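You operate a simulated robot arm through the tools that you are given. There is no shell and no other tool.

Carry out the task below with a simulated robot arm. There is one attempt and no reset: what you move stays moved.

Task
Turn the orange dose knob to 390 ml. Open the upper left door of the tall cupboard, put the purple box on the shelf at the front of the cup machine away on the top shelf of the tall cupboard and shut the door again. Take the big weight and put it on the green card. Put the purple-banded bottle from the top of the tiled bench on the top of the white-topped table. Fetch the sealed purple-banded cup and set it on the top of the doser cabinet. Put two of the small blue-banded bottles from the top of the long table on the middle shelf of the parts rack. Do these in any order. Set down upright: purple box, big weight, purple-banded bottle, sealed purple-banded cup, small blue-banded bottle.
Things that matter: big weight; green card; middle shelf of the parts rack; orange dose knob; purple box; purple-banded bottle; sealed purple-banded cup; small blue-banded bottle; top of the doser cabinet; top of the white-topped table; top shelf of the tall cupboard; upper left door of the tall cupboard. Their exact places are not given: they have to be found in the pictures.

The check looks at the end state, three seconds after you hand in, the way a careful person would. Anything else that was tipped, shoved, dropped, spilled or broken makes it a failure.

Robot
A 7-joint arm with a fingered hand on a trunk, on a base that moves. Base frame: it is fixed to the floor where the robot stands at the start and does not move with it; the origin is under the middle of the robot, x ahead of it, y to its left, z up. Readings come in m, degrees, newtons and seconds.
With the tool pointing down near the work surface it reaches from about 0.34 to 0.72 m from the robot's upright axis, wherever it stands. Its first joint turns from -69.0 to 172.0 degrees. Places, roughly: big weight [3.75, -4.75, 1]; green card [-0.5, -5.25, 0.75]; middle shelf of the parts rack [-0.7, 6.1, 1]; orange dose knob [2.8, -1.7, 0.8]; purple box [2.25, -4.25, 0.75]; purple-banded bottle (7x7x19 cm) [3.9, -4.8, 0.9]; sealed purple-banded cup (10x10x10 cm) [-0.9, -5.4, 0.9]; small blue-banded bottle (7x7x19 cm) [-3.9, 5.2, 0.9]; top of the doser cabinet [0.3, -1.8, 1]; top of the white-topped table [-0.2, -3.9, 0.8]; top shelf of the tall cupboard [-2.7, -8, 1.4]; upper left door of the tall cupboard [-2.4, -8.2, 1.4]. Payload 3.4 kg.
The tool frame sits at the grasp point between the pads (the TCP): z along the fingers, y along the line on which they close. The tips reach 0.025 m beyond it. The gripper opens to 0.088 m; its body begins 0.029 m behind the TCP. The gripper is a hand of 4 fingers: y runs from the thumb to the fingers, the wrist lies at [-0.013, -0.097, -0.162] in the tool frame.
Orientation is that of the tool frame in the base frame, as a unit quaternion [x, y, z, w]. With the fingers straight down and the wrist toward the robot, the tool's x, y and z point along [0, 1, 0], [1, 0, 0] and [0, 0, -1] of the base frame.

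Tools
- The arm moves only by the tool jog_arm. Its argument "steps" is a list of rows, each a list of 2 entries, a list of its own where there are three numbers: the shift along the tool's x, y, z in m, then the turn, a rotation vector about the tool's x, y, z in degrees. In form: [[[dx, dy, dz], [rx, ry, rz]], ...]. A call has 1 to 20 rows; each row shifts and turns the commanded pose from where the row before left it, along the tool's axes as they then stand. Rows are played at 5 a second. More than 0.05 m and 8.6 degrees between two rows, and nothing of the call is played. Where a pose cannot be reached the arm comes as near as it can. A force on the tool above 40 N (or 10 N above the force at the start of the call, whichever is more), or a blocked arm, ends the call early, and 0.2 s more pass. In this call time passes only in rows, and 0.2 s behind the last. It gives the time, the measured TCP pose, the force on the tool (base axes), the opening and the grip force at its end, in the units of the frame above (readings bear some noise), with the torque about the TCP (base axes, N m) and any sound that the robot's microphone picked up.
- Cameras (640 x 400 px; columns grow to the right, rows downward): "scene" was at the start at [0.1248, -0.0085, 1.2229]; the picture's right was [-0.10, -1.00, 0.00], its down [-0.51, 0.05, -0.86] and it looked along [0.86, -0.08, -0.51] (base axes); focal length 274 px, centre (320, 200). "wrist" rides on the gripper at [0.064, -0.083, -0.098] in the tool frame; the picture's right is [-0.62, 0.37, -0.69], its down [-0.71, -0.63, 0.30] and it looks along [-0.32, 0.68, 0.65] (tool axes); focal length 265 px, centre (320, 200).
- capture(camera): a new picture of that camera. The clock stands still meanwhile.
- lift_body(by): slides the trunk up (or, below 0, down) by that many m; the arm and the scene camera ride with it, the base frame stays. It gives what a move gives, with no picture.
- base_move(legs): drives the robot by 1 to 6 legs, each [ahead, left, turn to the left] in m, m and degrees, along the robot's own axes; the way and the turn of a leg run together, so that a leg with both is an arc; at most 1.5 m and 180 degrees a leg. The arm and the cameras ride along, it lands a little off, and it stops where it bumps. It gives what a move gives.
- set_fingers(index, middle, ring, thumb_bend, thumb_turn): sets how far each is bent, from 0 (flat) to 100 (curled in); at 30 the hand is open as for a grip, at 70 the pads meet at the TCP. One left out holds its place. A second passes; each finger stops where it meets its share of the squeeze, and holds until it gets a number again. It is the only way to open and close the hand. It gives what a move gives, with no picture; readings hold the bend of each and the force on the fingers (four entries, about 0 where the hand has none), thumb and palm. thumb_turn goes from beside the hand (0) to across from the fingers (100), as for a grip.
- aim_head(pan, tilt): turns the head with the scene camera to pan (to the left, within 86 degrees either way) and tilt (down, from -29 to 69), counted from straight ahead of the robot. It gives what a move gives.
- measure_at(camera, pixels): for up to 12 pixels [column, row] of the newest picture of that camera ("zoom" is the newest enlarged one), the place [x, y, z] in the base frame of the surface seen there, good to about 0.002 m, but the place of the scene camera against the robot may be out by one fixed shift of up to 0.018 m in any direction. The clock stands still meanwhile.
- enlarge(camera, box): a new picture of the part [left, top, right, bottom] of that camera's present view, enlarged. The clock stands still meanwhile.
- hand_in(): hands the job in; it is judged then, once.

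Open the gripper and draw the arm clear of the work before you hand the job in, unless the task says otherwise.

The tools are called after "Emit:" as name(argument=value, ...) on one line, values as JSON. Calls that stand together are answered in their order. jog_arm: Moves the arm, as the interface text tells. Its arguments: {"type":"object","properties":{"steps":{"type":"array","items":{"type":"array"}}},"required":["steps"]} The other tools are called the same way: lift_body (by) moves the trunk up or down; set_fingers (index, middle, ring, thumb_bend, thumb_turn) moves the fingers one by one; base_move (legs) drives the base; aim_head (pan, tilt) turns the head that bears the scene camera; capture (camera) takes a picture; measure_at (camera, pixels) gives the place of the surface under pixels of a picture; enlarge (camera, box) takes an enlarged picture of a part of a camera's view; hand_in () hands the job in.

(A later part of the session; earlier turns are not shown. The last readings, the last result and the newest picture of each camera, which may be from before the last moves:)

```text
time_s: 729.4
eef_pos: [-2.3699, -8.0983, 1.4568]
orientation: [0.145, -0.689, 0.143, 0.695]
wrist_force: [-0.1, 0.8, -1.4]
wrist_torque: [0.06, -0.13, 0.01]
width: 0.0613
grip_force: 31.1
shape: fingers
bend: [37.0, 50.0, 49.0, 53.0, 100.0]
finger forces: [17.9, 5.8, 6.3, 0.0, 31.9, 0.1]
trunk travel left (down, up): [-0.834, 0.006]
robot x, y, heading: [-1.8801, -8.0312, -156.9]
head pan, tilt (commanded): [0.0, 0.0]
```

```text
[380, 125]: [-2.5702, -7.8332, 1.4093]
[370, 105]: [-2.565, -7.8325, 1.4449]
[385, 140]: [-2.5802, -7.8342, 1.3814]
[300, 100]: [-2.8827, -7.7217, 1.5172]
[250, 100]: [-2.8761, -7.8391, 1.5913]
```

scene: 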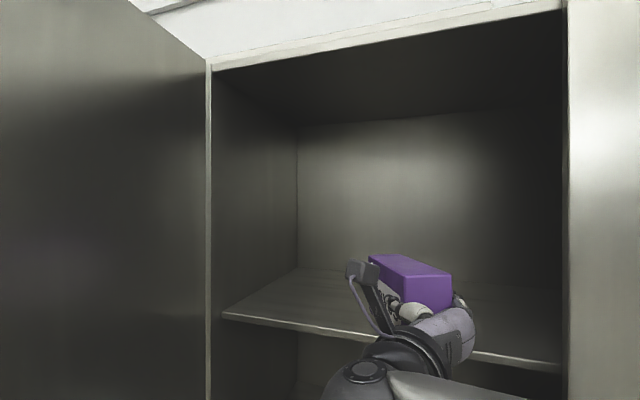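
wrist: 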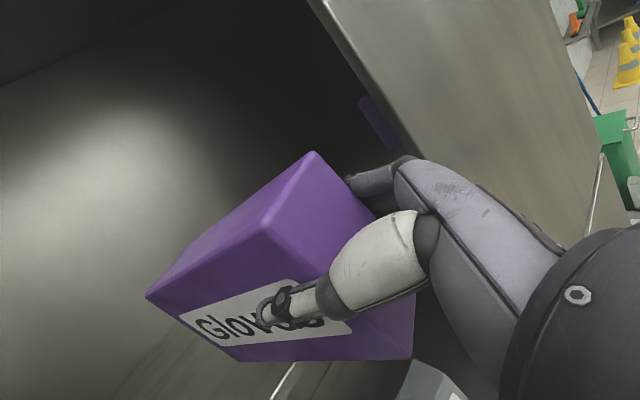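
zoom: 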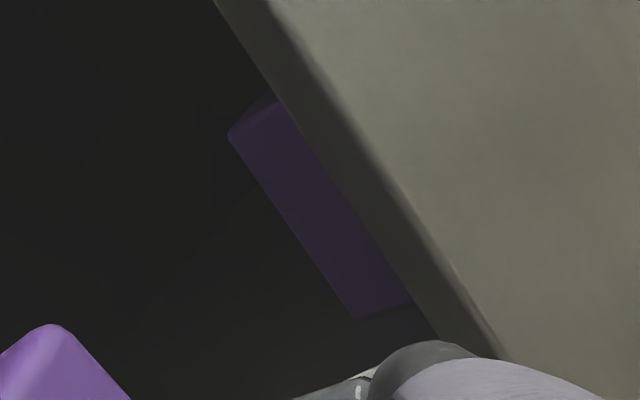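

It is another box behind the right door, 0.3 m from my spot. I push the hand 0.17 m further in.

Emit:
jog_arm(steps=[[[0, 0, 0.03], [0, 0, 0]], [[0, 0, 0.03], [0, 0, 0]], [[0, 0, 0.03], [0, 0, 0]], [[0, 0, 0.03], [0, 0, 0]], [[0, 0, 0.03], [0, 0, 0]], [[0, 0, 0.025], [0, 0, 0]], [[0, 0, 0], [0, 0, 0]]])

Emit:
capture(camera="scene")

Emit:
capture(camera="wrist")

```text
time_s: 731.0
eef_pos: [-2.5318, -8.1681, 1.4579]
orientation: [0.145, -0.688, 0.144, 0.696]
wrist_force: [0.1, 0.1, -2.1]
wrist_torque: [0.07, -0.1, -0.02]
width: 0.0613
grip_force: 30.8
shape: fingers
bend: [37.0, 50.0, 49.0, 53.0, 100.0]
finger forces: [17.7, 5.6, 6.2, 0.0, 31.2, 0.0]
trunk travel left (down, up): [-0.834, 0.006]
robot x, y, heading: [-1.8849, -8.0259, -157.0]
head pan, tilt (commanded): [0.0, 0.0]
```

```text
taken
```

scene: 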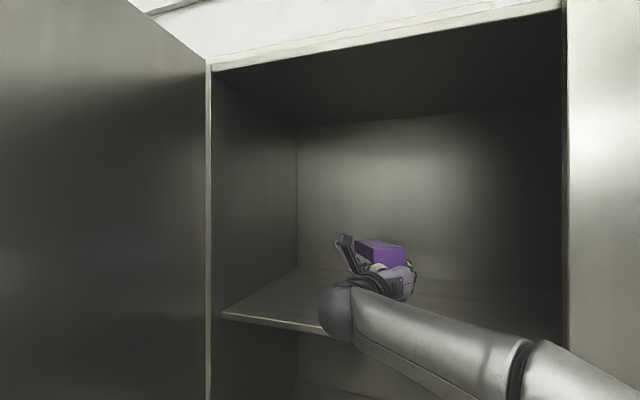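

```text
taken
```

wrist: 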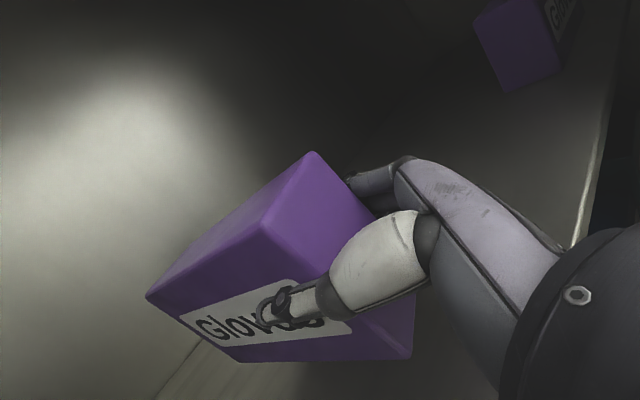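

I lower the box toward the shelf (expected contact at TCP z≈1.42).

Emit:
jog_arm(steps=[[[-0.012, 0, 0], [0, 0, 0]], [[-0.012, 0, 0], [0, 0, 0]], [[-0.006, 0, 0], [0, 0, 0]], [[0, 0, 0], [0, 0, 0]]])

Emit:
jog_arm(steps=[[[-0.003, 0, 0], [0, 0, 0]], [[-0.003, 0, 0], [0, 0, 0]], [[0, 0, 0], [0, 0, 0]]])

```text
time_s: 732.0
eef_pos: [-2.5325, -8.168, 1.4278]
orientation: [0.145, -0.689, 0.144, 0.695]
wrist_force: [-0.5, -1.0, -0.5]
wrist_torque: [0.03, -0.05, 0.02]
width: 0.0611
grip_force: 30.1
shape: fingers
bend: [37.0, 50.0, 49.0, 53.0, 100.0]
finger forces: [17.7, 5.7, 6.0, 0.0, 31.2, 0.0]
trunk travel left (down, up): [-0.834, 0.006]
robot x, y, heading: [-1.8821, -8.0339, -157.0]
head pan, tilt (commanded): [0.0, 0.0]
```

```text
time_s: 732.8
eef_pos: [-2.532, -8.1679, 1.4232]
orientation: [0.145, -0.689, 0.144, 0.695]
wrist_force: [0.1, 0.4, 0.3]
wrist_torque: [-0.04, 0.08, -0.04]
width: 0.0613
grip_force: 30.8
shape: fingers
bend: [37.0, 50.0, 49.0, 53.0, 99.0]
finger forces: [19.3, 5.4, 5.6, 0.0, 31.1, 0.0]
trunk travel left (down, up): [-0.834, 0.006]
robot x, y, heading: [-1.8794, -8.0291, -156.9]
head pan, tilt (commanded): [0.0, 0.0]
```

The box's weight has passed onto the shelf. I lower 3 mm more and release gradually.

Emit:
jog_arm(steps=[[[-0.003, 0, 0], [0, 0, 0]], [[0, 0, 0], [0, 0, 0]]])

Emit:
set_fingers(index=36, middle=46, ring=45, thumb_bend=50)

Emit:
set_fingers(index=32, middle=38, ring=38, thumb_bend=42)

Emit:
set_fingers(index=25, middle=25, ring=25, thumb_bend=22)

Emit:
capture(camera="wrist")

```text
time_s: 733.4
eef_pos: [-2.5315, -8.1681, 1.4195]
orientation: [0.145, -0.689, 0.144, 0.695]
wrist_force: [0.9, 1.3, 0.9]
wrist_torque: [-0.09, 0.2, -0.03]
width: 0.0613
grip_force: 30.9
shape: fingers
bend: [37.0, 50.0, 49.0, 53.0, 99.0]
finger forces: [19.9, 5.5, 5.7, 0.1, 31.4, 0.1]
trunk travel left (down, up): [-0.834, 0.006]
robot x, y, heading: [-1.8805, -8.0325, -157.2]
head pan, tilt (commanded): [0.0, 0.0]
```

```text
time_s: 734.4
eef_pos: [-2.5308, -8.1694, 1.4197]
orientation: [0.145, -0.689, 0.144, 0.695]
wrist_force: [-1.1, -0.4, -0.2]
wrist_torque: [-0.07, 0.07, 0.01]
width: 0.0702
grip_force: 10.8
shape: fingers
bend: [30.0, 45.0, 44.0, 47.0, 99.0]
finger forces: [9.0, 1.2, 0.5, 0.0, 11.5, 0.0]
trunk travel left (down, up): [-0.834, 0.006]
robot x, y, heading: [-1.8789, -8.0266, -156.9]
head pan, tilt (commanded): [0.0, 0.0]
```

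```text
time_s: 735.4
eef_pos: [-2.5305, -8.1691, 1.4193]
orientation: [0.145, -0.689, 0.144, 0.695]
wrist_force: [0.2, 1.1, -0.5]
wrist_torque: [-0.01, -0.02, 0.04]
width: 0.0755
grip_force: 4.4
shape: fingers
bend: [29.0, 38.0, 38.0, 41.0, 99.0]
finger forces: [4.0, 0.0, 0.0, 0.0, 5.0, 0.0]
trunk travel left (down, up): [-0.834, 0.006]
robot x, y, heading: [-1.8793, -8.0263, -156.9]
head pan, tilt (commanded): [0.0, 0.0]
```

```text
time_s: 736.4
eef_pos: [-2.5308, -8.1693, 1.4188]
orientation: [0.146, -0.689, 0.144, 0.695]
wrist_force: [0.0, -0.6, -0.6]
wrist_torque: [-0.01, -0.02, 0.03]
width: 0.096
grip_force: 0.1
shape: fingers
bend: [25.0, 25.0, 25.0, 22.0, 97.0]
finger forces: [0.0, 0.1, 0.1, 0.0, 0.1, 0.1]
trunk travel left (down, up): [-0.834, 0.006]
robot x, y, heading: [-1.8781, -8.0311, -156.9]
head pan, tilt (commanded): [0.0, 0.0]
```

```text
taken
```

wrist: 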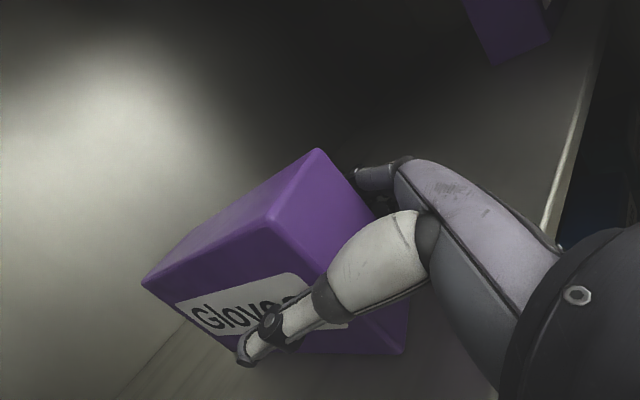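

The hand is open; I draw straight back out of the cupboard.

Emit:
jog_arm(steps=[[[0, 0, -0.015], [0, 0, 0]], [[0, 0, -0.02], [0, 0, 0]], [[0, 0, -0.03], [0, 0, 0]], [[0, 0, -0.035], [0, 0, 0]], [[0, 0, -0.035], [0, 0, 0]], [[0, 0, -0.035], [0, 0, 0]]])

Emit:
base_move(legs=[[-0.15, 0, 0]])

Emit:
capture(camera="scene")

Emit:
capture(camera="wrist")

```text
time_s: 737.8
eef_pos: [-2.3739, -8.0983, 1.4179]
orientation: [0.145, -0.689, 0.144, 0.696]
wrist_force: [1.4, -0.6, -1.1]
wrist_torque: [0.01, 0.0, 0.04]
width: 0.0961
grip_force: 0.1
shape: fingers
bend: [25.0, 25.0, 25.0, 22.0, 97.0]
finger forces: [0.0, 0.0, 0.0, 0.0, 0.0, 0.0]
trunk travel left (down, up): [-0.834, 0.006]
robot x, y, heading: [-1.8815, -8.0309, -156.8]
head pan, tilt (commanded): [0.0, 0.0]
```

```text
time_s: 739.2
eef_pos: [-2.2391, -8.0413, 1.4171]
orientation: [0.145, -0.69, 0.144, 0.695]
wrist_force: [-0.2, 0.2, 0.5]
wrist_torque: [0.01, 0.03, -0.05]
width: 0.0959
grip_force: 0.1
shape: fingers
bend: [25.0, 25.0, 25.0, 22.0, 97.0]
finger forces: [0.0, 0.0, 0.1, 0.0, 0.0, 0.1]
trunk travel left (down, up): [-0.834, 0.006]
robot x, y, heading: [-1.7431, -7.9718, -156.8]
head pan, tilt (commanded): [0.0, 0.0]
```

```text
taken
```

scene: 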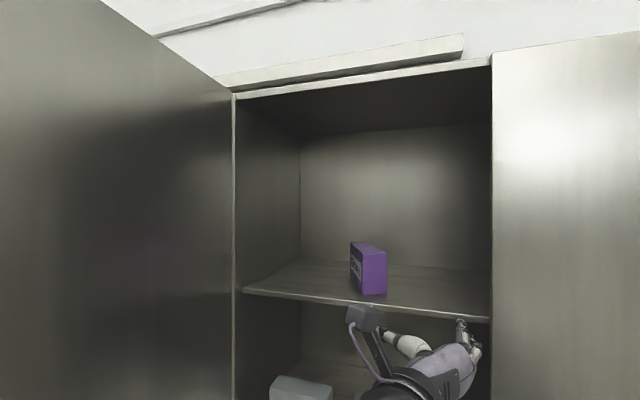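

```text
taken
```

wrist: 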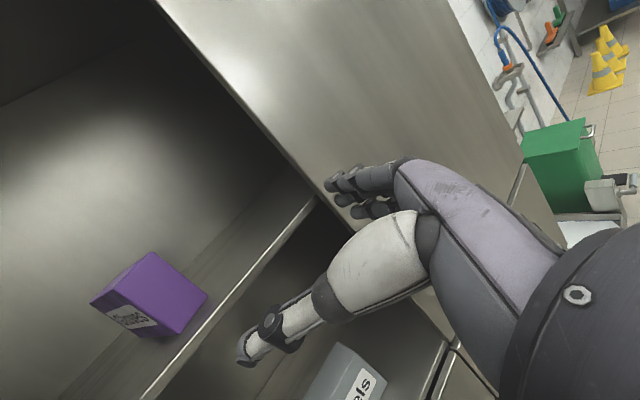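

The box stands upright on the top shelf. Now I go around the open door to its outer side to push it shut: back off, turn to face north, go south past the door's edge.

Emit:
base_move(legs=[[-0.1, 0, 0], [0, 0, -104], [-0.6, 0.03, 0], [-0.576, 0.024, 0]])

Emit:
set_fingers(index=70, middle=70, ring=70, thumb_bend=70)

Emit:
aim_head(pan=20, tilt=15)

Emit:
capture(camera="scene")

```text
time_s: 750.5
eef_pos: [-1.4525, -8.6019, 1.417]
orientation: [-0.447, -0.545, -0.451, 0.547]
wrist_force: [-1.6, -0.2, 0.2]
wrist_torque: [0.0, -0.03, -0.04]
width: 0.0964
grip_force: 0.0
shape: fingers
bend: [25.0, 25.0, 25.0, 22.0, 97.0]
finger forces: [0.0, 0.0, 0.0, 0.0, 0.1, 0.0]
trunk travel left (down, up): [-0.834, 0.006]
robot x, y, heading: [-1.4916, -9.0973, 100.3]
head pan, tilt (commanded): [0.0, 0.0]
```

```text
time_s: 751.5
eef_pos: [-1.4526, -8.602, 1.4166]
orientation: [-0.447, -0.545, -0.453, 0.547]
wrist_force: [-0.4, 0.1, -0.7]
wrist_torque: [0.0, -0.03, -0.02]
width: 0.0
grip_force: 0.0
shape: fingers
bend: [70.0, 70.0, 70.0, 70.0, 100.0]
finger forces: [0.0, 0.0, 0.0, 0.0, 0.0, 0.0]
trunk travel left (down, up): [-0.834, 0.006]
robot x, y, heading: [-1.4927, -9.1021, 100.4]
head pan, tilt (commanded): [0.0, 0.0]
```

```text
time_s: 752.4
eef_pos: [-1.4537, -8.6024, 1.4179]
orientation: [-0.448, -0.545, -0.451, 0.546]
wrist_force: [0.1, 0.7, 0.4]
wrist_torque: [-0.01, 0.01, -0.01]
width: 0.0001
grip_force: 0.0
shape: fingers
bend: [70.0, 70.0, 70.0, 70.0, 100.0]
finger forces: [0.0, 0.1, 0.1, 0.0, 0.1, 0.1]
trunk travel left (down, up): [-0.834, 0.006]
robot x, y, heading: [-1.4936, -9.1045, 100.4]
head pan, tilt (commanded): [20.0, 15.0]
```

```text
taken
```

scene: 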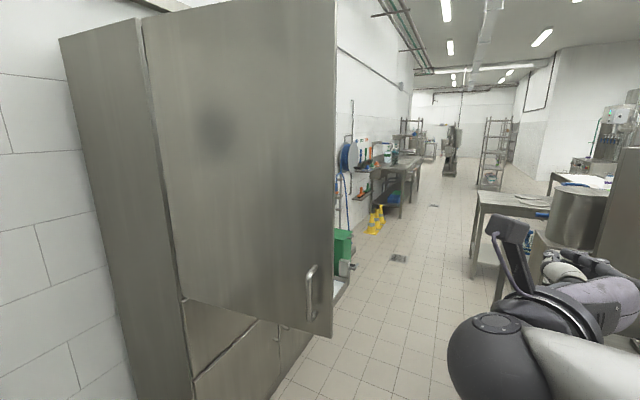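

I measure the door's outer face from here.

Emit:
measure_at(camera="scene", pixels=[[180, 180], [230, 180], [290, 180], [325, 180], [311, 280], [150, 100], [335, 100], [170, 250]])

```text
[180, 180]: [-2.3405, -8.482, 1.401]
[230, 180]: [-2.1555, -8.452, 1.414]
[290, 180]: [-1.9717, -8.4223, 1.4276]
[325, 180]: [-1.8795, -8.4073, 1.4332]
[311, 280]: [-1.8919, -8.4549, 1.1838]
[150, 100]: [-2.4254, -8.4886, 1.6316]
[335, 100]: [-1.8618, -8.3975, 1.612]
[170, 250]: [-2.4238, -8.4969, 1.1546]
```

The door's face runs from about (-2.406,-8.492) to (-1.843,-8.40). I place the closed fingertips just in front of it, 0.47 m from the hinge and above the handle.

Emit:
base_move(legs=[[0.1, 0.459, -1.2], [0.09, 0, 0]])

Emit:
capture(camera="scene")

Emit:
capture(camera="wrist")

```text
time_s: 755.9
eef_pos: [-1.9301, -8.496, 1.4174]
orientation: [-0.452, -0.541, -0.457, 0.542]
wrist_force: [0.6, -0.3, -0.1]
wrist_torque: [-0.01, 0.03, -0.03]
width: 0.0002
grip_force: 0.1
shape: fingers
bend: [70.0, 70.0, 70.0, 70.0, 100.0]
finger forces: [0.1, 0.0, 0.0, 0.0, 0.0, 0.0]
trunk travel left (down, up): [-0.834, 0.006]
robot x, y, heading: [-1.9795, -8.9909, 99.6]
head pan, tilt (commanded): [20.0, 15.0]
```

```text
taken
```

scene: 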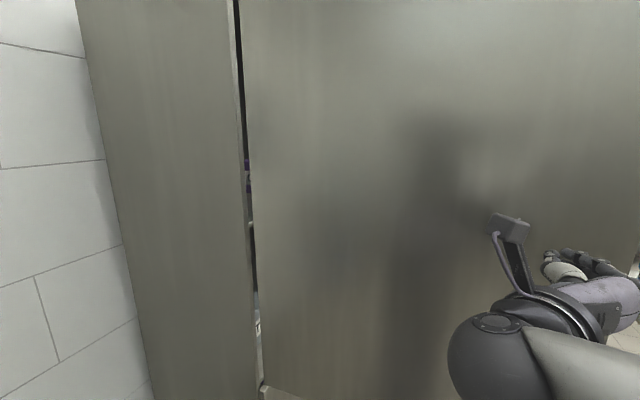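

```text
taken
```

wrist: 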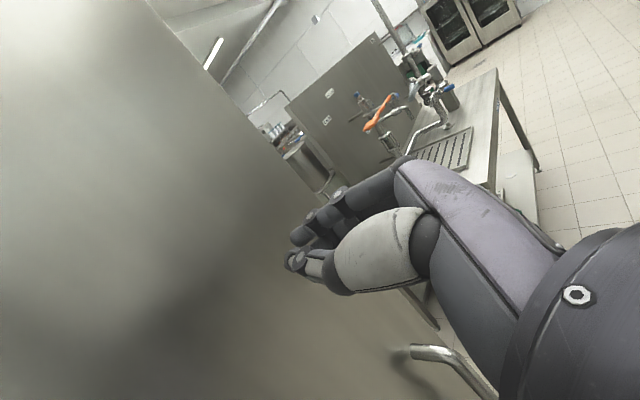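

The fingertips are 5 cm from the door. I push it by moving the base on the reverse arc about the hinge, 20° first.

Emit:
base_move(legs=[[0.122, -0.199, 20]])

Emit:
capture(camera="scene")

```text
time_s: 757.6
eef_pos: [-1.9567, -8.3296, 1.4176]
orientation: [-0.351, -0.61, -0.356, 0.614]
wrist_force: [0.2, -0.1, 0.6]
wrist_torque: [0.01, 0.0, -0.03]
width: 0.0
grip_force: 0.1
shape: fingers
bend: [70.0, 70.0, 70.0, 70.0, 100.0]
finger forces: [0.0, 0.0, 0.0, 0.0, 0.0, 0.1]
trunk travel left (down, up): [-0.834, 0.006]
robot x, y, heading: [-1.831, -8.8126, 119.5]
head pan, tilt (commanded): [20.0, 15.0]
```

```text
taken
```

scene: 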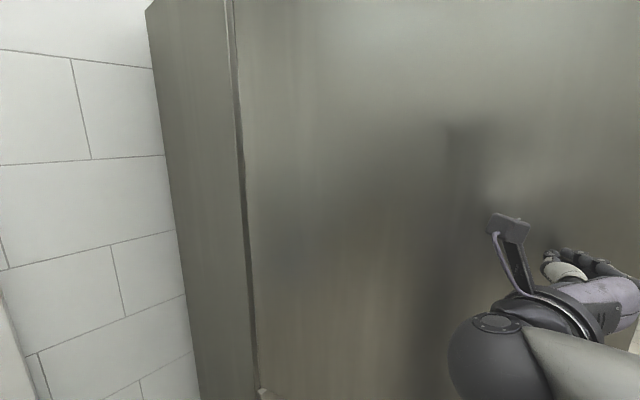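

The door moves along. I continue with two more 20° arcs.

Emit:
base_move(legs=[[0.122, -0.199, 20], [0.122, -0.199, 20]])

Emit:
capture(camera="scene")

Emit:
capture(camera="wrist")

```text
time_s: 760.7
eef_pos: [-2.167, -8.0709, 1.4178]
orientation: [-0.121, -0.694, -0.125, 0.699]
wrist_force: [-0.6, 0.2, -0.3]
wrist_torque: [0.03, 0.01, 0.02]
width: 0.0001
grip_force: 0.1
shape: fingers
bend: [70.0, 70.0, 70.0, 70.0, 100.0]
finger forces: [0.0, 0.0, 0.1, 0.0, 0.0, 0.0]
trunk travel left (down, up): [-0.834, 0.006]
robot x, y, heading: [-1.7597, -8.3588, 159.3]
head pan, tilt (commanded): [20.0, 15.0]
```

```text
taken
```

scene: 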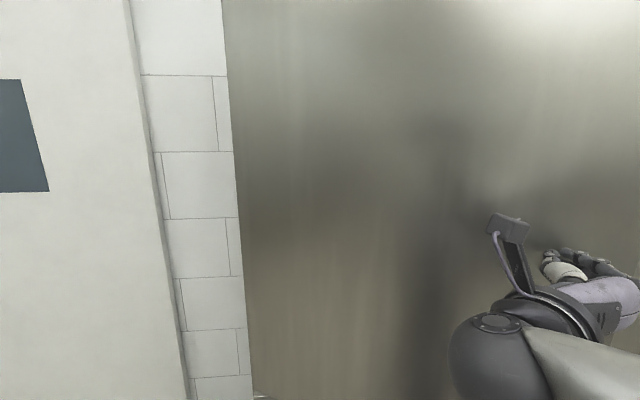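

```text
taken
```

wrist: 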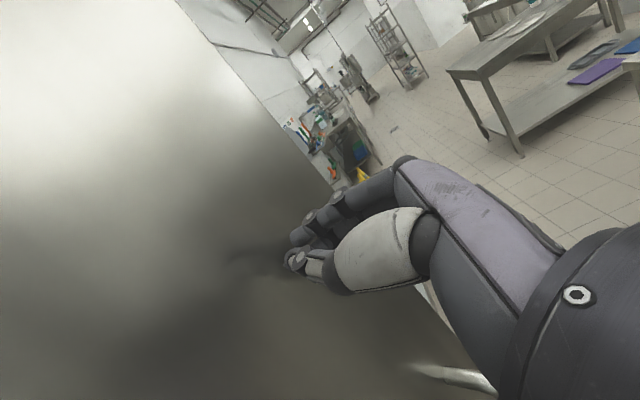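

I continue: 15° more, then look at how far it is closed.

Emit:
base_move(legs=[[0.092, -0.15, 15]])

Emit:
aim_head(pan=0, tilt=5)

Emit:
capture(camera="scene")

Emit:
capture(camera="wrist")

```text
time_s: 762.2
eef_pos: [-2.2855, -8.0231, 1.4169]
orientation: [-0.029, -0.703, -0.031, 0.71]
wrist_force: [0.4, -0.9, 0.9]
wrist_torque: [-0.02, -0.03, 0.02]
width: 0.0001
grip_force: 0.2
shape: fingers
bend: [70.0, 70.0, 70.0, 70.0, 100.0]
finger forces: [0.0, 0.0, 0.0, 0.0, 0.1, 0.0]
trunk travel left (down, up): [-0.834, 0.006]
robot x, y, heading: [-1.8106, -8.1946, 174.8]
head pan, tilt (commanded): [20.0, 15.0]
```

```text
time_s: 763.0
eef_pos: [-2.2836, -8.0233, 1.4176]
orientation: [-0.027, -0.704, -0.031, 0.709]
wrist_force: [-0.5, -1.1, -0.5]
wrist_torque: [0.02, -0.04, 0.01]
width: 0.0002
grip_force: 0.2
shape: fingers
bend: [70.0, 70.0, 70.0, 70.0, 100.0]
finger forces: [0.0, 0.0, 0.0, 0.1, 0.0, 0.1]
trunk travel left (down, up): [-0.834, 0.006]
robot x, y, heading: [-1.8105, -8.1976, 174.6]
head pan, tilt (commanded): [0.0, 5.0]
```

```text
taken
```

scene: 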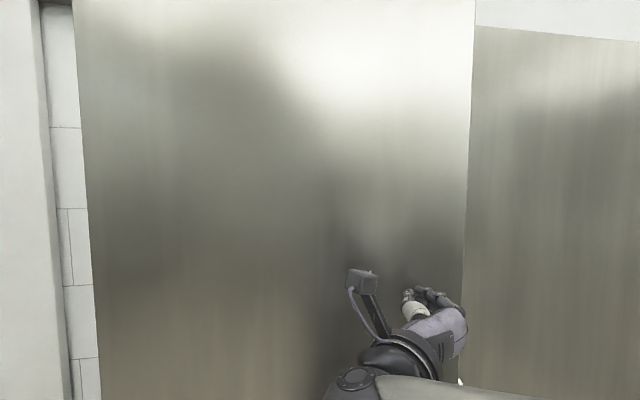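

```text
taken
```

wrist: 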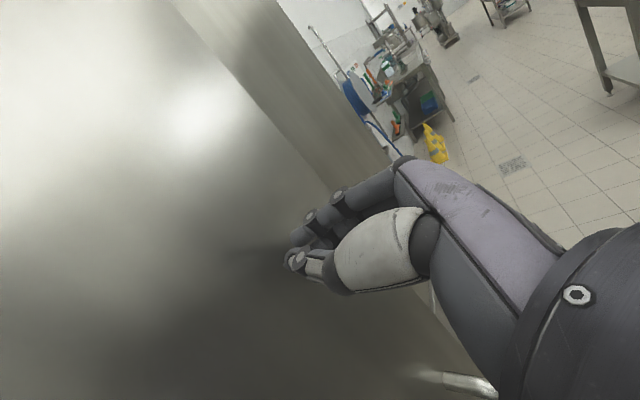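

About 14° remain. I do another 9° arc, then push the last bit with the arm.

Emit:
base_move(legs=[[0.06, -0.09, 9]])

Emit:
capture(camera="scene")

Emit:
jog_arm(steps=[[[0, 0, 0.015], [0, 0, 0]], [[0, 0, 0.015], [0, 0, 0]], [[0, 0, 0.01], [0, 0, 0]], [[0, 0, 0.01], [0, 0, 0]], [[0, 0, 0.01], [0, 0, 0]]])

Emit:
capture(camera="scene")

```text
time_s: 764.2
eef_pos: [-2.3632, -8.0079, 1.4184]
orientation: [0.028, -0.703, 0.024, 0.71]
wrist_force: [-0.6, 0.5, 0.4]
wrist_torque: [-0.02, 0.02, -0.01]
width: 0.0002
grip_force: 0.1
shape: fingers
bend: [70.0, 70.0, 70.0, 70.0, 100.0]
finger forces: [0.0, 0.0, 0.1, 0.0, 0.0, 0.0]
trunk travel left (down, up): [-0.834, 0.006]
robot x, y, heading: [-1.8736, -8.1056, -176.5]
head pan, tilt (commanded): [0.0, 5.0]
```

```text
taken
```

scene: 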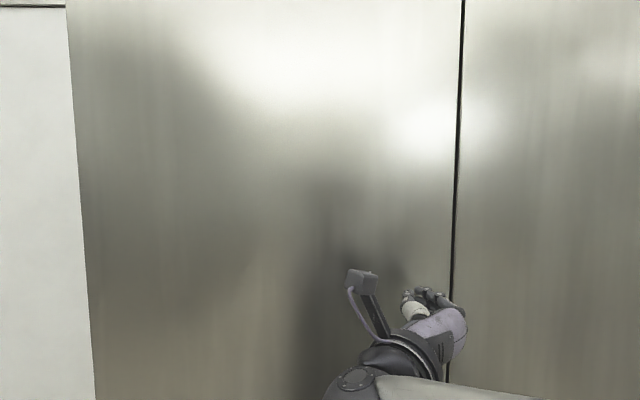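

```text
time_s: 765.5
eef_pos: [-2.4033, -8.0107, 1.4239]
orientation: [0.027, -0.7, 0.023, 0.713]
wrist_force: [38.2, 0.5, -3.3]
wrist_torque: [0.02, -0.17, 0.25]
width: 0.0002
grip_force: 19.9
shape: fingers
bend: [70.0, 71.0, 70.0, 70.0, 100.0]
finger forces: [7.7, 4.1, 0.0, 0.1, 28.1, 0.0]
trunk travel left (down, up): [-0.834, 0.006]
robot x, y, heading: [-1.8708, -8.1052, -176.2]
head pan, tilt (commanded): [0.0, 5.0]
stopped in row 5: the force on the tool passed its limit at 44 N (the readings are from after the stop); the commanded pose is now the measured one
```

```text
taken
```

scene: 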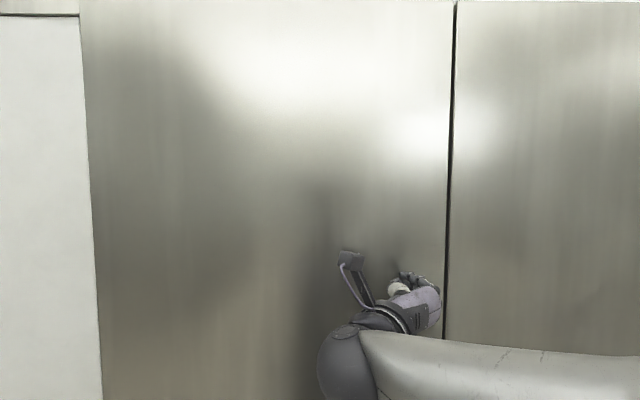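

The door is shut (push force 38 N, seam flush). I withdraw the hand and check the door stays closed.

Emit:
jog_arm(steps=[[[0, 0, -0.02], [0, 0, 0]], [[0, 0, -0.03], [0, 0, 0]], [[0, 0, -0.035], [0, 0, 0]]])

Emit:
base_move(legs=[[-0.12, 0, -3.5]])

Emit:
aim_head(pan=10, tilt=10)

Emit:
capture(camera="scene")

Emit:
measure_at(camera="scene", pixels=[[200, 200], [350, 200], [480, 200], [560, 200]])

```text
time_s: 766.3
eef_pos: [-2.3366, -8.0049, 1.4165]
orientation: [0.027, -0.704, 0.025, 0.709]
wrist_force: [0.1, -0.2, -0.2]
wrist_torque: [0.03, -0.01, -0.02]
width: 0.0002
grip_force: 0.0
shape: fingers
bend: [70.0, 70.0, 70.0, 70.0, 100.0]
finger forces: [0.0, 0.0, 0.0, 0.1, 0.0, 0.1]
trunk travel left (down, up): [-0.834, 0.006]
robot x, y, heading: [-1.87, -8.1066, -176.5]
head pan, tilt (commanded): [0.0, 5.0]
```

```text
time_s: 767.6
eef_pos: [-2.2127, -7.9739, 1.4168]
orientation: [0.006, -0.705, 0.003, 0.709]
wrist_force: [0.5, -0.2, 0.3]
wrist_torque: [-0.01, -0.01, -0.02]
width: 0.0001
grip_force: 0.1
shape: fingers
bend: [70.0, 70.0, 70.0, 70.0, 100.0]
finger forces: [0.1, 0.0, 0.0, 0.1, 0.1, 0.1]
trunk travel left (down, up): [-0.834, 0.006]
robot x, y, heading: [-1.7539, -8.0984, -179.8]
head pan, tilt (commanded): [0.0, 5.0]
```

```text
time_s: 768.3
eef_pos: [-2.2102, -7.9746, 1.4176]
orientation: [0.007, -0.704, 0.004, 0.71]
wrist_force: [0.1, -0.4, -0.2]
wrist_torque: [0.02, 0.01, 0.0]
width: 0.0
grip_force: 0.0
shape: fingers
bend: [70.0, 70.0, 70.0, 70.0, 100.0]
finger forces: [0.1, 0.0, 0.0, 0.0, 0.1, 0.0]
trunk travel left (down, up): [-0.834, 0.006]
robot x, y, heading: [-1.7523, -8.1032, -179.6]
head pan, tilt (commanded): [10.0, 10.0]
```

```text
taken
```

scene: 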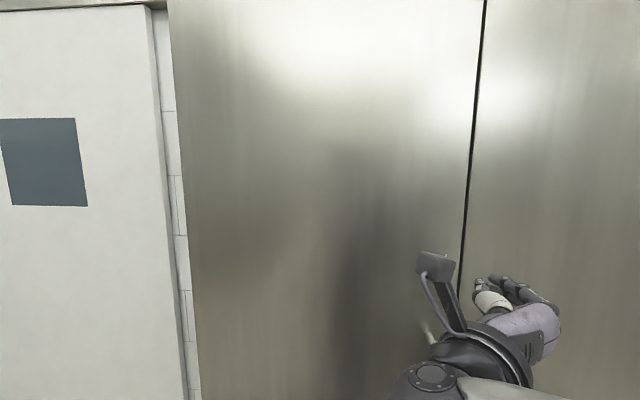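

```text
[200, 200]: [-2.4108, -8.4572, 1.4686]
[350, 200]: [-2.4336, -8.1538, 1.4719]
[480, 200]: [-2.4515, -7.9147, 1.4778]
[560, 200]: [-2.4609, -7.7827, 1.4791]
```

Both doors are flush, so the left door is shut. Next are the blue-banded bottles in the north. I leave the cupboard area, bring the arm back to a travel pose with the hand down.

Emit:
base_move(legs=[[0, -0.85, 0], [0, -0.85, 0]])

Emit:
jog_arm(steps=[[[-0.035, 0, 0.01], [0, 0, 0]], [[-0.035, 0, 0.01], [0, 0, 0]], [[-0.035, 0, 0.01], [0, 0, 0]], [[-0.035, 0, 0.01], [0, 0, 0]], [[-0.035, 0, 0.01], [0, 0, 0]], [[-0.035, 0, 0.01], [0, 0, 0]], [[-0.035, 0, 0.01], [0, 0, 0]]])

Emit:
jog_arm(steps=[[[0, 0, 0], [0, 0, -8.2]], [[0, 0, 0], [0, 0, -8.2]], [[0, 0, 0], [0, 0, -8.2]], [[0, 0, 0], [0, 0, -8.2]], [[0, 0, 0], [0, 0, -8.2]], [[0, 0, 0], [0, 0, -8.2]], [[0, 0, 0], [0, 0, -8.2]], [[0, 0, 0], [0, 0, -8.2]], [[0, 0, 0], [0, 0, -8.2]], [[0, 0, 0], [0, 0, -8.2]], [[0, 0, 0], [0, 0, -8]]])

Emit:
jog_arm(steps=[[[0, 0, 0], [8.2, 0, 0]], [[0, 0, 0], [8.2, 0, 0]], [[0, 0, 0], [8.2, 0, 0]], [[0, 0, 0], [8.2, 0, 0]], [[0, 0, 0], [8.2, 0, 0]], [[0, 0, 0], [8.2, 0, 0]], [[0, 0, 0], [8.2, 0, 0]], [[0, 0, 0], [8.2, 0, 0]], [[0, 0, 0], [8.2, 0, 0]], [[0, 0, 0], [8.2, 0, 0]], [[0, 0, 0], [8, 0, 0]]])

Emit:
capture(camera="scene")

```text
time_s: 776.9
eef_pos: [-2.2214, -6.2706, 1.4164]
orientation: [0.006, -0.705, 0.003, 0.709]
wrist_force: [-0.5, 0.7, 0.3]
wrist_torque: [0.01, 0.01, 0.0]
width: 0.0
grip_force: 0.1
shape: fingers
bend: [70.0, 70.0, 70.0, 70.0, 100.0]
finger forces: [0.0, 0.1, 0.0, 0.1, 0.1, 0.0]
trunk travel left (down, up): [-0.834, 0.006]
robot x, y, heading: [-1.7661, -6.4, -180.2]
head pan, tilt (commanded): [10.0, 10.0]
```

```text
time_s: 778.5
eef_pos: [-2.2924, -6.2704, 1.1703]
orientation: [0.006, -0.705, 0.001, 0.709]
wrist_force: [0.6, -0.8, 0.3]
wrist_torque: [-0.03, 0.01, 0.02]
width: 0.0001
grip_force: 0.0
shape: fingers
bend: [70.0, 70.0, 70.0, 70.0, 100.0]
finger forces: [0.0, 0.1, 0.1, 0.1, 0.0, 0.0]
trunk travel left (down, up): [-0.834, 0.006]
robot x, y, heading: [-1.7638, -6.3961, -179.9]
head pan, tilt (commanded): [10.0, 10.0]
```

```text
time_s: 780.9
eef_pos: [-2.2953, -6.2521, 1.1737]
orientation: [0.5, -0.498, -0.5, 0.502]
wrist_force: [0.4, 1.1, -0.9]
wrist_torque: [0.04, 0.0, -0.02]
width: 0.0003
grip_force: 0.1
shape: fingers
bend: [70.0, 70.0, 70.0, 70.0, 100.0]
finger forces: [0.0, 0.1, 0.0, 0.2, 0.0, 0.1]
out of reach, approached as far as the arm can: row 11
trunk travel left (down, up): [-0.834, 0.006]
robot x, y, heading: [-1.7656, -6.4019, -180.0]
head pan, tilt (commanded): [10.0, 10.0]
```

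```text
time_s: 783.3
eef_pos: [-2.2969, -6.2554, 1.1749]
orientation: [0.71, -0.704, -0.003, 0.002]
wrist_force: [0.1, -0.2, -0.7]
wrist_torque: [0.01, 0.02, 0.03]
width: 0.0
grip_force: 0.1
shape: fingers
bend: [70.0, 70.0, 70.0, 70.0, 100.0]
finger forces: [0.1, 0.0, 0.0, 0.1, 0.0, 0.0]
trunk travel left (down, up): [-0.834, 0.006]
robot x, y, heading: [-1.7653, -6.3975, -180.2]
head pan, tilt (commanded): [10.0, 10.0]
```

```text
taken
```

scene: 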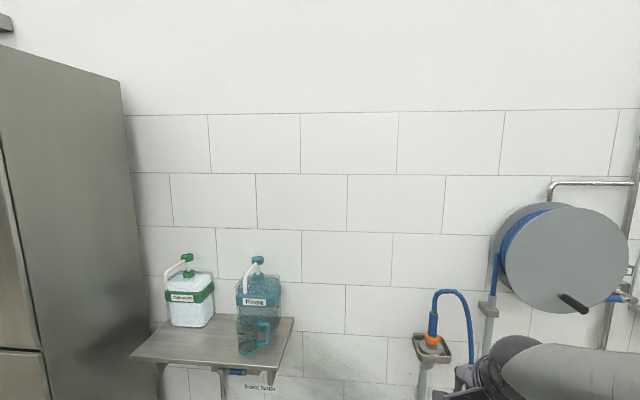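

The hand points down again. I turn north and drive up the west aisle.

Emit:
base_move(legs=[[0, 0, -90], [0.8, 0.28, 0], [1.5, 0, 0], [1.3, 0, 0]])

Emit:
aim_head(pan=0, tilt=12)

Emit:
capture(camera="scene")

```text
time_s: 804.8
eef_pos: [-1.8631, -2.2677, 1.1742]
orientation: [-0.001, 1.0, 0.004, 0.003]
wrist_force: [-0.5, -0.4, 0.3]
wrist_torque: [0.0, 0.0, -0.02]
width: 0.0
grip_force: 0.1
shape: fingers
bend: [70.0, 70.0, 70.0, 70.0, 100.0]
finger forces: [0.1, 0.0, 0.0, 0.1, 0.0, 0.0]
trunk travel left (down, up): [-0.834, 0.006]
robot x, y, heading: [-2.0144, -2.8029, 89.4]
head pan, tilt (commanded): [10.0, 10.0]
```

```text
time_s: 805.5
eef_pos: [-1.8639, -2.2671, 1.1749]
orientation: [-0.001, 1.0, 0.004, 0.003]
wrist_force: [-0.5, 0.9, 0.5]
wrist_torque: [0.04, -0.01, -0.01]
width: 0.0
grip_force: 0.1
shape: fingers
bend: [70.0, 70.0, 70.0, 70.0, 100.0]
finger forces: [0.0, 0.0, 0.0, 0.0, 0.0, 0.0]
trunk travel left (down, up): [-0.834, 0.006]
robot x, y, heading: [-2.0104, -2.7979, 89.4]
head pan, tilt (commanded): [0.0, 12.0]
```

```text
taken
```

scene: 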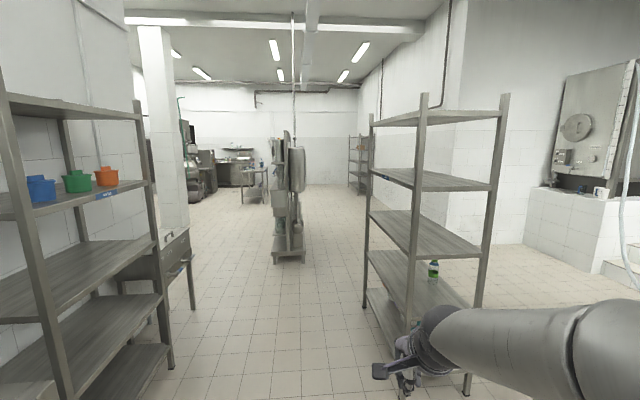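

A free corridor leads north between two racks. I measure its width and what's beyond.

Emit:
measure_at(camera="scene", pixels=[[170, 365], [366, 300], [290, 262], [412, 360], [195, 310], [275, 262], [304, 250], [360, 190], [247, 202], [215, 195], [300, 180]])

Emit:
enlarge(camera="scene", box=[170, 110, 400, 260])

```text
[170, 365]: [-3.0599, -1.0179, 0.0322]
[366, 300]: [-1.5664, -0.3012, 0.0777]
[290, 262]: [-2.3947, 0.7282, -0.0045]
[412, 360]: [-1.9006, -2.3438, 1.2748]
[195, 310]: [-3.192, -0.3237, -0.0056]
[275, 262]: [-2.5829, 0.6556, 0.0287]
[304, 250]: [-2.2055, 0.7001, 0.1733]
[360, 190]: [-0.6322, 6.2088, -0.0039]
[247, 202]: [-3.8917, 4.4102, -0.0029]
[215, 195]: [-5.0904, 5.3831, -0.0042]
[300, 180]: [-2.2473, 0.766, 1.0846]
```

```text
2.67 times, centred on (285, 185) of scene
```

zoom: 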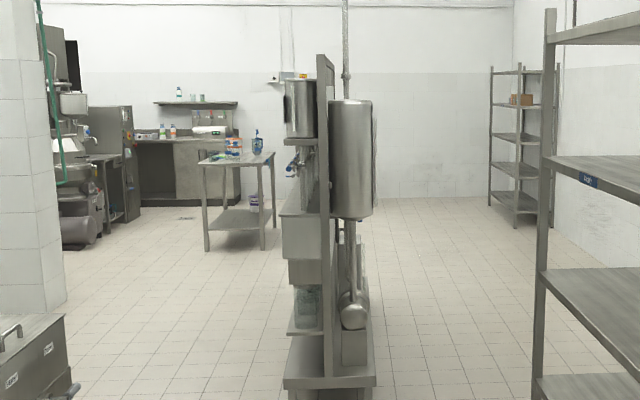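

I drive north: along the corridor, then right of the middle machine, and on to the north area.

Emit:
base_move(legs=[[1.3, 0, 0.5], [1.3, 0, 0], [0.8, -0.45, 0], [1.4, 0, 0], [1.0, 0, 0]])

Emit:
aim_head(pan=30, tilt=15)

Emit:
capture(camera="scene")

Emit:
aim_head(pan=-40, tilt=15)

Emit:
capture(camera="scene")

```text
time_s: 834.0
eef_pos: [-1.3585, 3.5337, 1.1748]
orientation: [0.0, 1.0, 0.004, 0.003]
wrist_force: [0.6, -0.2, -0.3]
wrist_torque: [0.01, -0.02, 0.0]
width: 0.0
grip_force: 0.1
shape: fingers
bend: [70.0, 70.0, 70.0, 70.0, 100.0]
finger forces: [0.1, 0.0, 0.0, 0.0, 0.0, 0.0]
trunk travel left (down, up): [-0.834, 0.006]
robot x, y, heading: [-1.5076, 3.0038, 89.6]
head pan, tilt (commanded): [0.0, 12.0]
```

```text
time_s: 835.0
eef_pos: [-1.3583, 3.5355, 1.1752]
orientation: [0.001, 1.0, 0.003, 0.003]
wrist_force: [0.3, 0.5, -0.3]
wrist_torque: [0.0, -0.02, -0.02]
width: 0.0004
grip_force: 0.1
shape: fingers
bend: [70.0, 70.0, 70.0, 70.0, 100.0]
finger forces: [0.1, 0.1, 0.0, 0.0, 0.0, 0.0]
trunk travel left (down, up): [-0.834, 0.006]
robot x, y, heading: [-1.5111, 3.0023, 89.7]
head pan, tilt (commanded): [30.0, 15.0]
```

```text
taken
```

scene: 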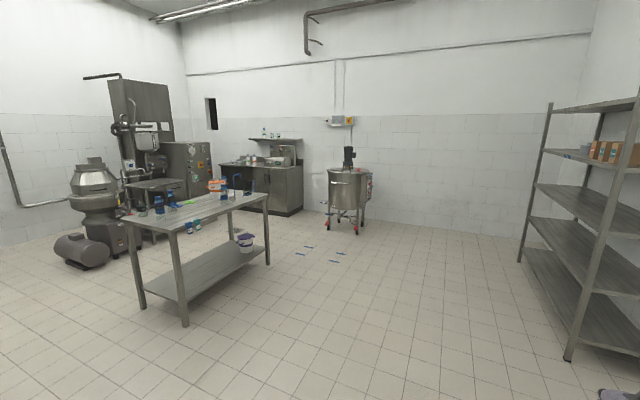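

```text
time_s: 836.4
eef_pos: [-1.3589, 3.5342, 1.1745]
orientation: [0.001, 1.0, 0.004, 0.002]
wrist_force: [-0.1, -0.5, -0.6]
wrist_torque: [0.02, 0.02, -0.01]
width: 0.0
grip_force: 0.0
shape: fingers
bend: [70.0, 70.0, 70.0, 70.0, 100.0]
finger forces: [0.0, 0.1, 0.0, 0.0, 0.0, 0.0]
trunk travel left (down, up): [-0.834, 0.006]
robot x, y, heading: [-1.5101, 3.0026, 89.4]
head pan, tilt (commanded): [-40.0, 15.0]
```

```text
taken
```

scene: 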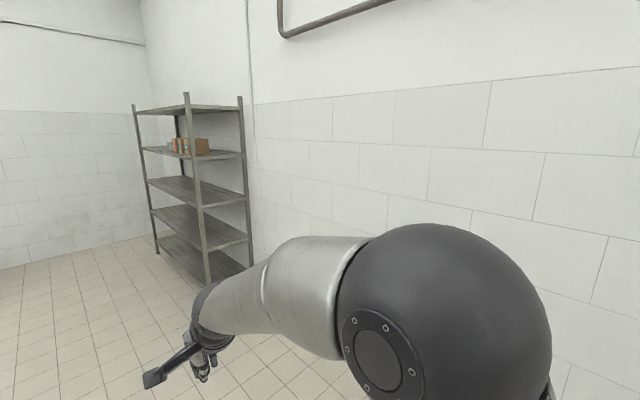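

The long table with bottles is on the left and the 5-shelf parts rack ahead right. I enlarge both.

Emit:
enlarge(camera="scene", box=[110, 80, 270, 290])

Emit:
measure_at(camera="scene", pixels=[[146, 110], [146, 150], [200, 152], [150, 182], [198, 205], [245, 198], [155, 215], [215, 150], [245, 155], [135, 110], [240, 100], [190, 110]])

Emit:
aim_head(pan=45, tilt=15)

Emit:
capture(camera="scene")

Emit:
enlarge(camera="scene", box=[170, 140, 370, 290])

```text
1.90 times, centred on (190, 185) of scene
```

zoom: 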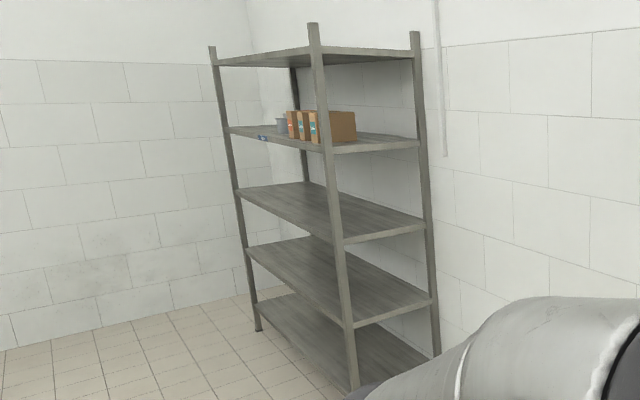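

```text
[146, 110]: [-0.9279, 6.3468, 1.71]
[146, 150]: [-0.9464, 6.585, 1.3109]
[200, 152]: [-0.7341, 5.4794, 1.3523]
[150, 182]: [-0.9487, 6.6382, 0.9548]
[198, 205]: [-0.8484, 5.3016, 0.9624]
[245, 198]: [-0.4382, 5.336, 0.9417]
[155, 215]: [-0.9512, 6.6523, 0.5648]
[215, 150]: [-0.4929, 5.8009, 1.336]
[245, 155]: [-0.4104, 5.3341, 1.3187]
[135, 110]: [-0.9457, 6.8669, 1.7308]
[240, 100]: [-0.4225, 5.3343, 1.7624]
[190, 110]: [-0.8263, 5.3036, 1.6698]
```

```text
time_s: 838.0
eef_pos: [-1.3589, 3.5341, 1.1736]
orientation: [0.0, 1.0, 0.004, 0.002]
wrist_force: [0.6, -0.4, -0.1]
wrist_torque: [-0.01, 0.01, -0.04]
width: 0.0
grip_force: 0.0
shape: fingers
bend: [70.0, 70.0, 70.0, 70.0, 100.0]
finger forces: [0.1, 0.1, 0.0, 0.0, 0.0, 0.0]
trunk travel left (down, up): [-0.834, 0.006]
robot x, y, heading: [-1.5104, 2.9992, 89.8]
head pan, tilt (commanded): [45.0, 15.0]
```

```text
taken
```

scene: 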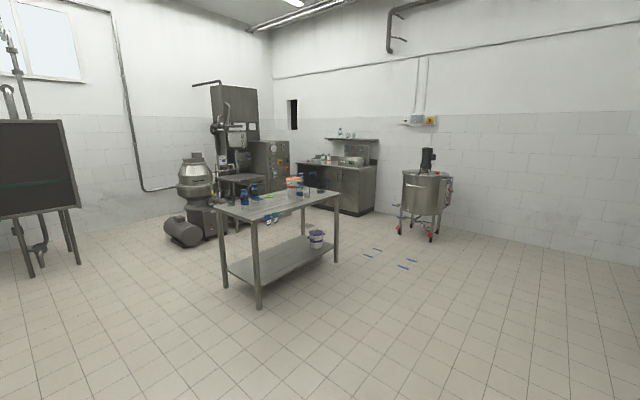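

```text
2.67 times, centred on (270, 215) of scene
```

zoom: 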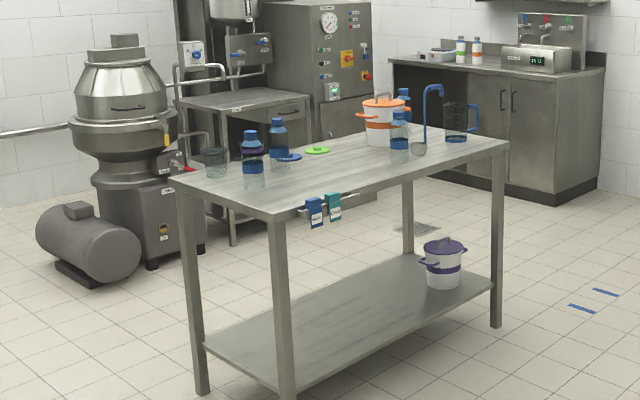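

The middle shelf is at z≈0.96. On the long table I see several bottles; I measure the table and drive closer to tell them apart.

Emit:
measure_at(camera="scene", pixels=[[215, 207], [258, 220], [340, 192], [244, 200], [254, 190], [300, 192], [301, 180], [260, 300], [335, 260], [225, 290], [290, 205], [320, 186]])

```text
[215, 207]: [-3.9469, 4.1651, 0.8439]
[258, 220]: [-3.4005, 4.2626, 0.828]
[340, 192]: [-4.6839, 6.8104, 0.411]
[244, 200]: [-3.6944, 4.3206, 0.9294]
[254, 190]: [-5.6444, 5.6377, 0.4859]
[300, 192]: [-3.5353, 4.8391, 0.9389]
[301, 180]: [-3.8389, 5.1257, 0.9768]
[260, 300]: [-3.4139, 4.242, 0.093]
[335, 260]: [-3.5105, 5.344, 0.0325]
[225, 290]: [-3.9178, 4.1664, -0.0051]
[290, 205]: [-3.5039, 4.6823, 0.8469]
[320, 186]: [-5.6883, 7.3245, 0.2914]
```

The table spans x -3.95…-3.40, y 4.2…5.35, top z≈0.847. I drive to its east side and face it.

Emit:
base_move(legs=[[0.85, 0.6, 0], [0.8, 0.5, 0], [0, 0, 90]])

Emit:
aim_head(pan=5, tilt=30)

Emit:
capture(camera="scene")

Emit:
capture(camera="wrist")

```text
time_s: 851.7
eef_pos: [-3.1263, 4.8172, 1.1743]
orientation: [-0.703, 0.711, 0.005, -0.001]
wrist_force: [-0.3, 0.4, -0.4]
wrist_torque: [0.02, 0.01, 0.02]
width: 0.0
grip_force: 0.1
shape: fingers
bend: [70.0, 70.0, 70.0, 70.0, 100.0]
finger forces: [0.1, 0.0, 0.1, 0.0, 0.0, 0.1]
trunk travel left (down, up): [-0.834, 0.006]
robot x, y, heading: [-2.5962, 4.6614, 178.7]
head pan, tilt (commanded): [45.0, 15.0]
```

```text
time_s: 852.8
eef_pos: [-3.1253, 4.8172, 1.1759]
orientation: [-0.703, 0.711, 0.004, -0.001]
wrist_force: [-0.4, 0.6, -0.2]
wrist_torque: [0.03, 0.01, 0.03]
width: 0.0001
grip_force: 0.0
shape: fingers
bend: [70.0, 70.0, 70.0, 70.0, 100.0]
finger forces: [0.0, 0.0, 0.0, 0.0, 0.1, 0.0]
trunk travel left (down, up): [-0.834, 0.006]
robot x, y, heading: [-2.5949, 4.6598, 178.7]
head pan, tilt (commanded): [5.0, 30.0]
```

```text
taken
```

scene: 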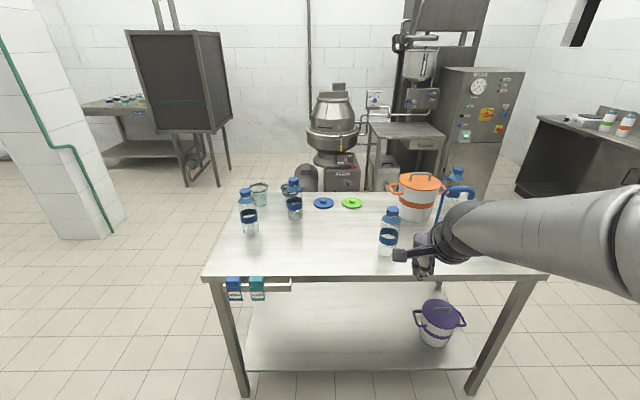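

```text
taken
```

wrist: 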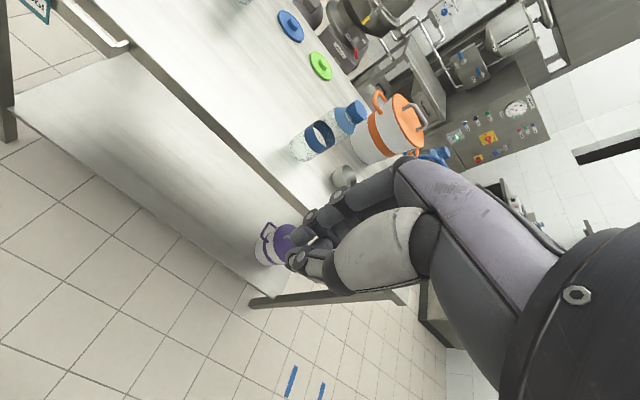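

I enlarge the table top to identify the bottles.

Emit:
enlarge(camera="scene", box=[210, 150, 370, 290])

Emit:
enlarge(camera="scene", box=[340, 150, 500, 290])

Emit:
measure_at(camera="scene", pixels=[[249, 215], [246, 193], [250, 232], [294, 207], [293, 185], [295, 218], [389, 236], [391, 213], [386, 252], [455, 180], [458, 200], [416, 200]])

```text
2.86 times, centred on (290, 220) of scene
```

zoom: 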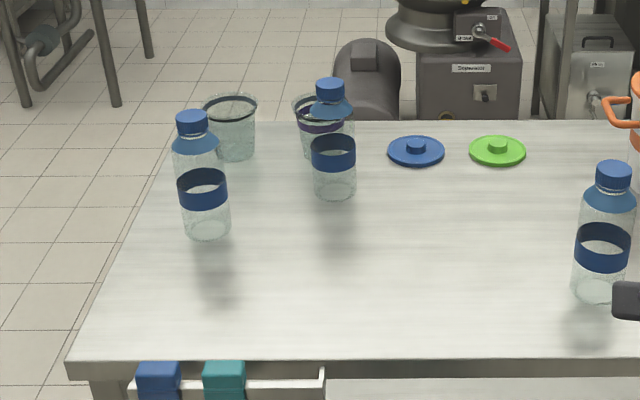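

```text
2.86 times, centred on (420, 220) of scene
```

zoom: 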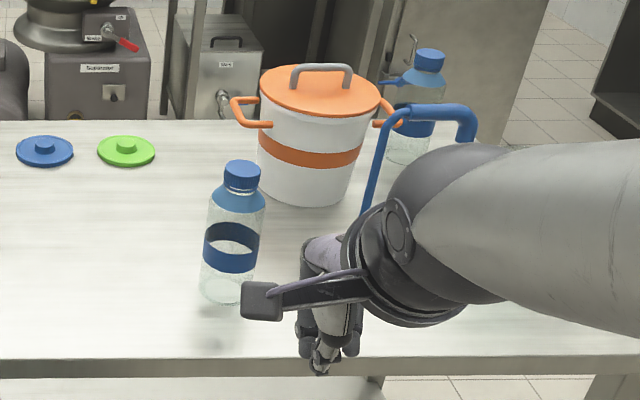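

```text
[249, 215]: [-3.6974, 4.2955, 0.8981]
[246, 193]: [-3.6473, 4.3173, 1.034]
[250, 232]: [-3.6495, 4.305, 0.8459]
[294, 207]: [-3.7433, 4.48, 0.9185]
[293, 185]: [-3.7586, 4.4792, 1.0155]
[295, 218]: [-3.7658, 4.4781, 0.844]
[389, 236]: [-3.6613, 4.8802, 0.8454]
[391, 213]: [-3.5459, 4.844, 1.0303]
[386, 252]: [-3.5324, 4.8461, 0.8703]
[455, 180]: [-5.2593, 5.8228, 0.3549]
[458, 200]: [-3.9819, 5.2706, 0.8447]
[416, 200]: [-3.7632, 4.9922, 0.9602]
```

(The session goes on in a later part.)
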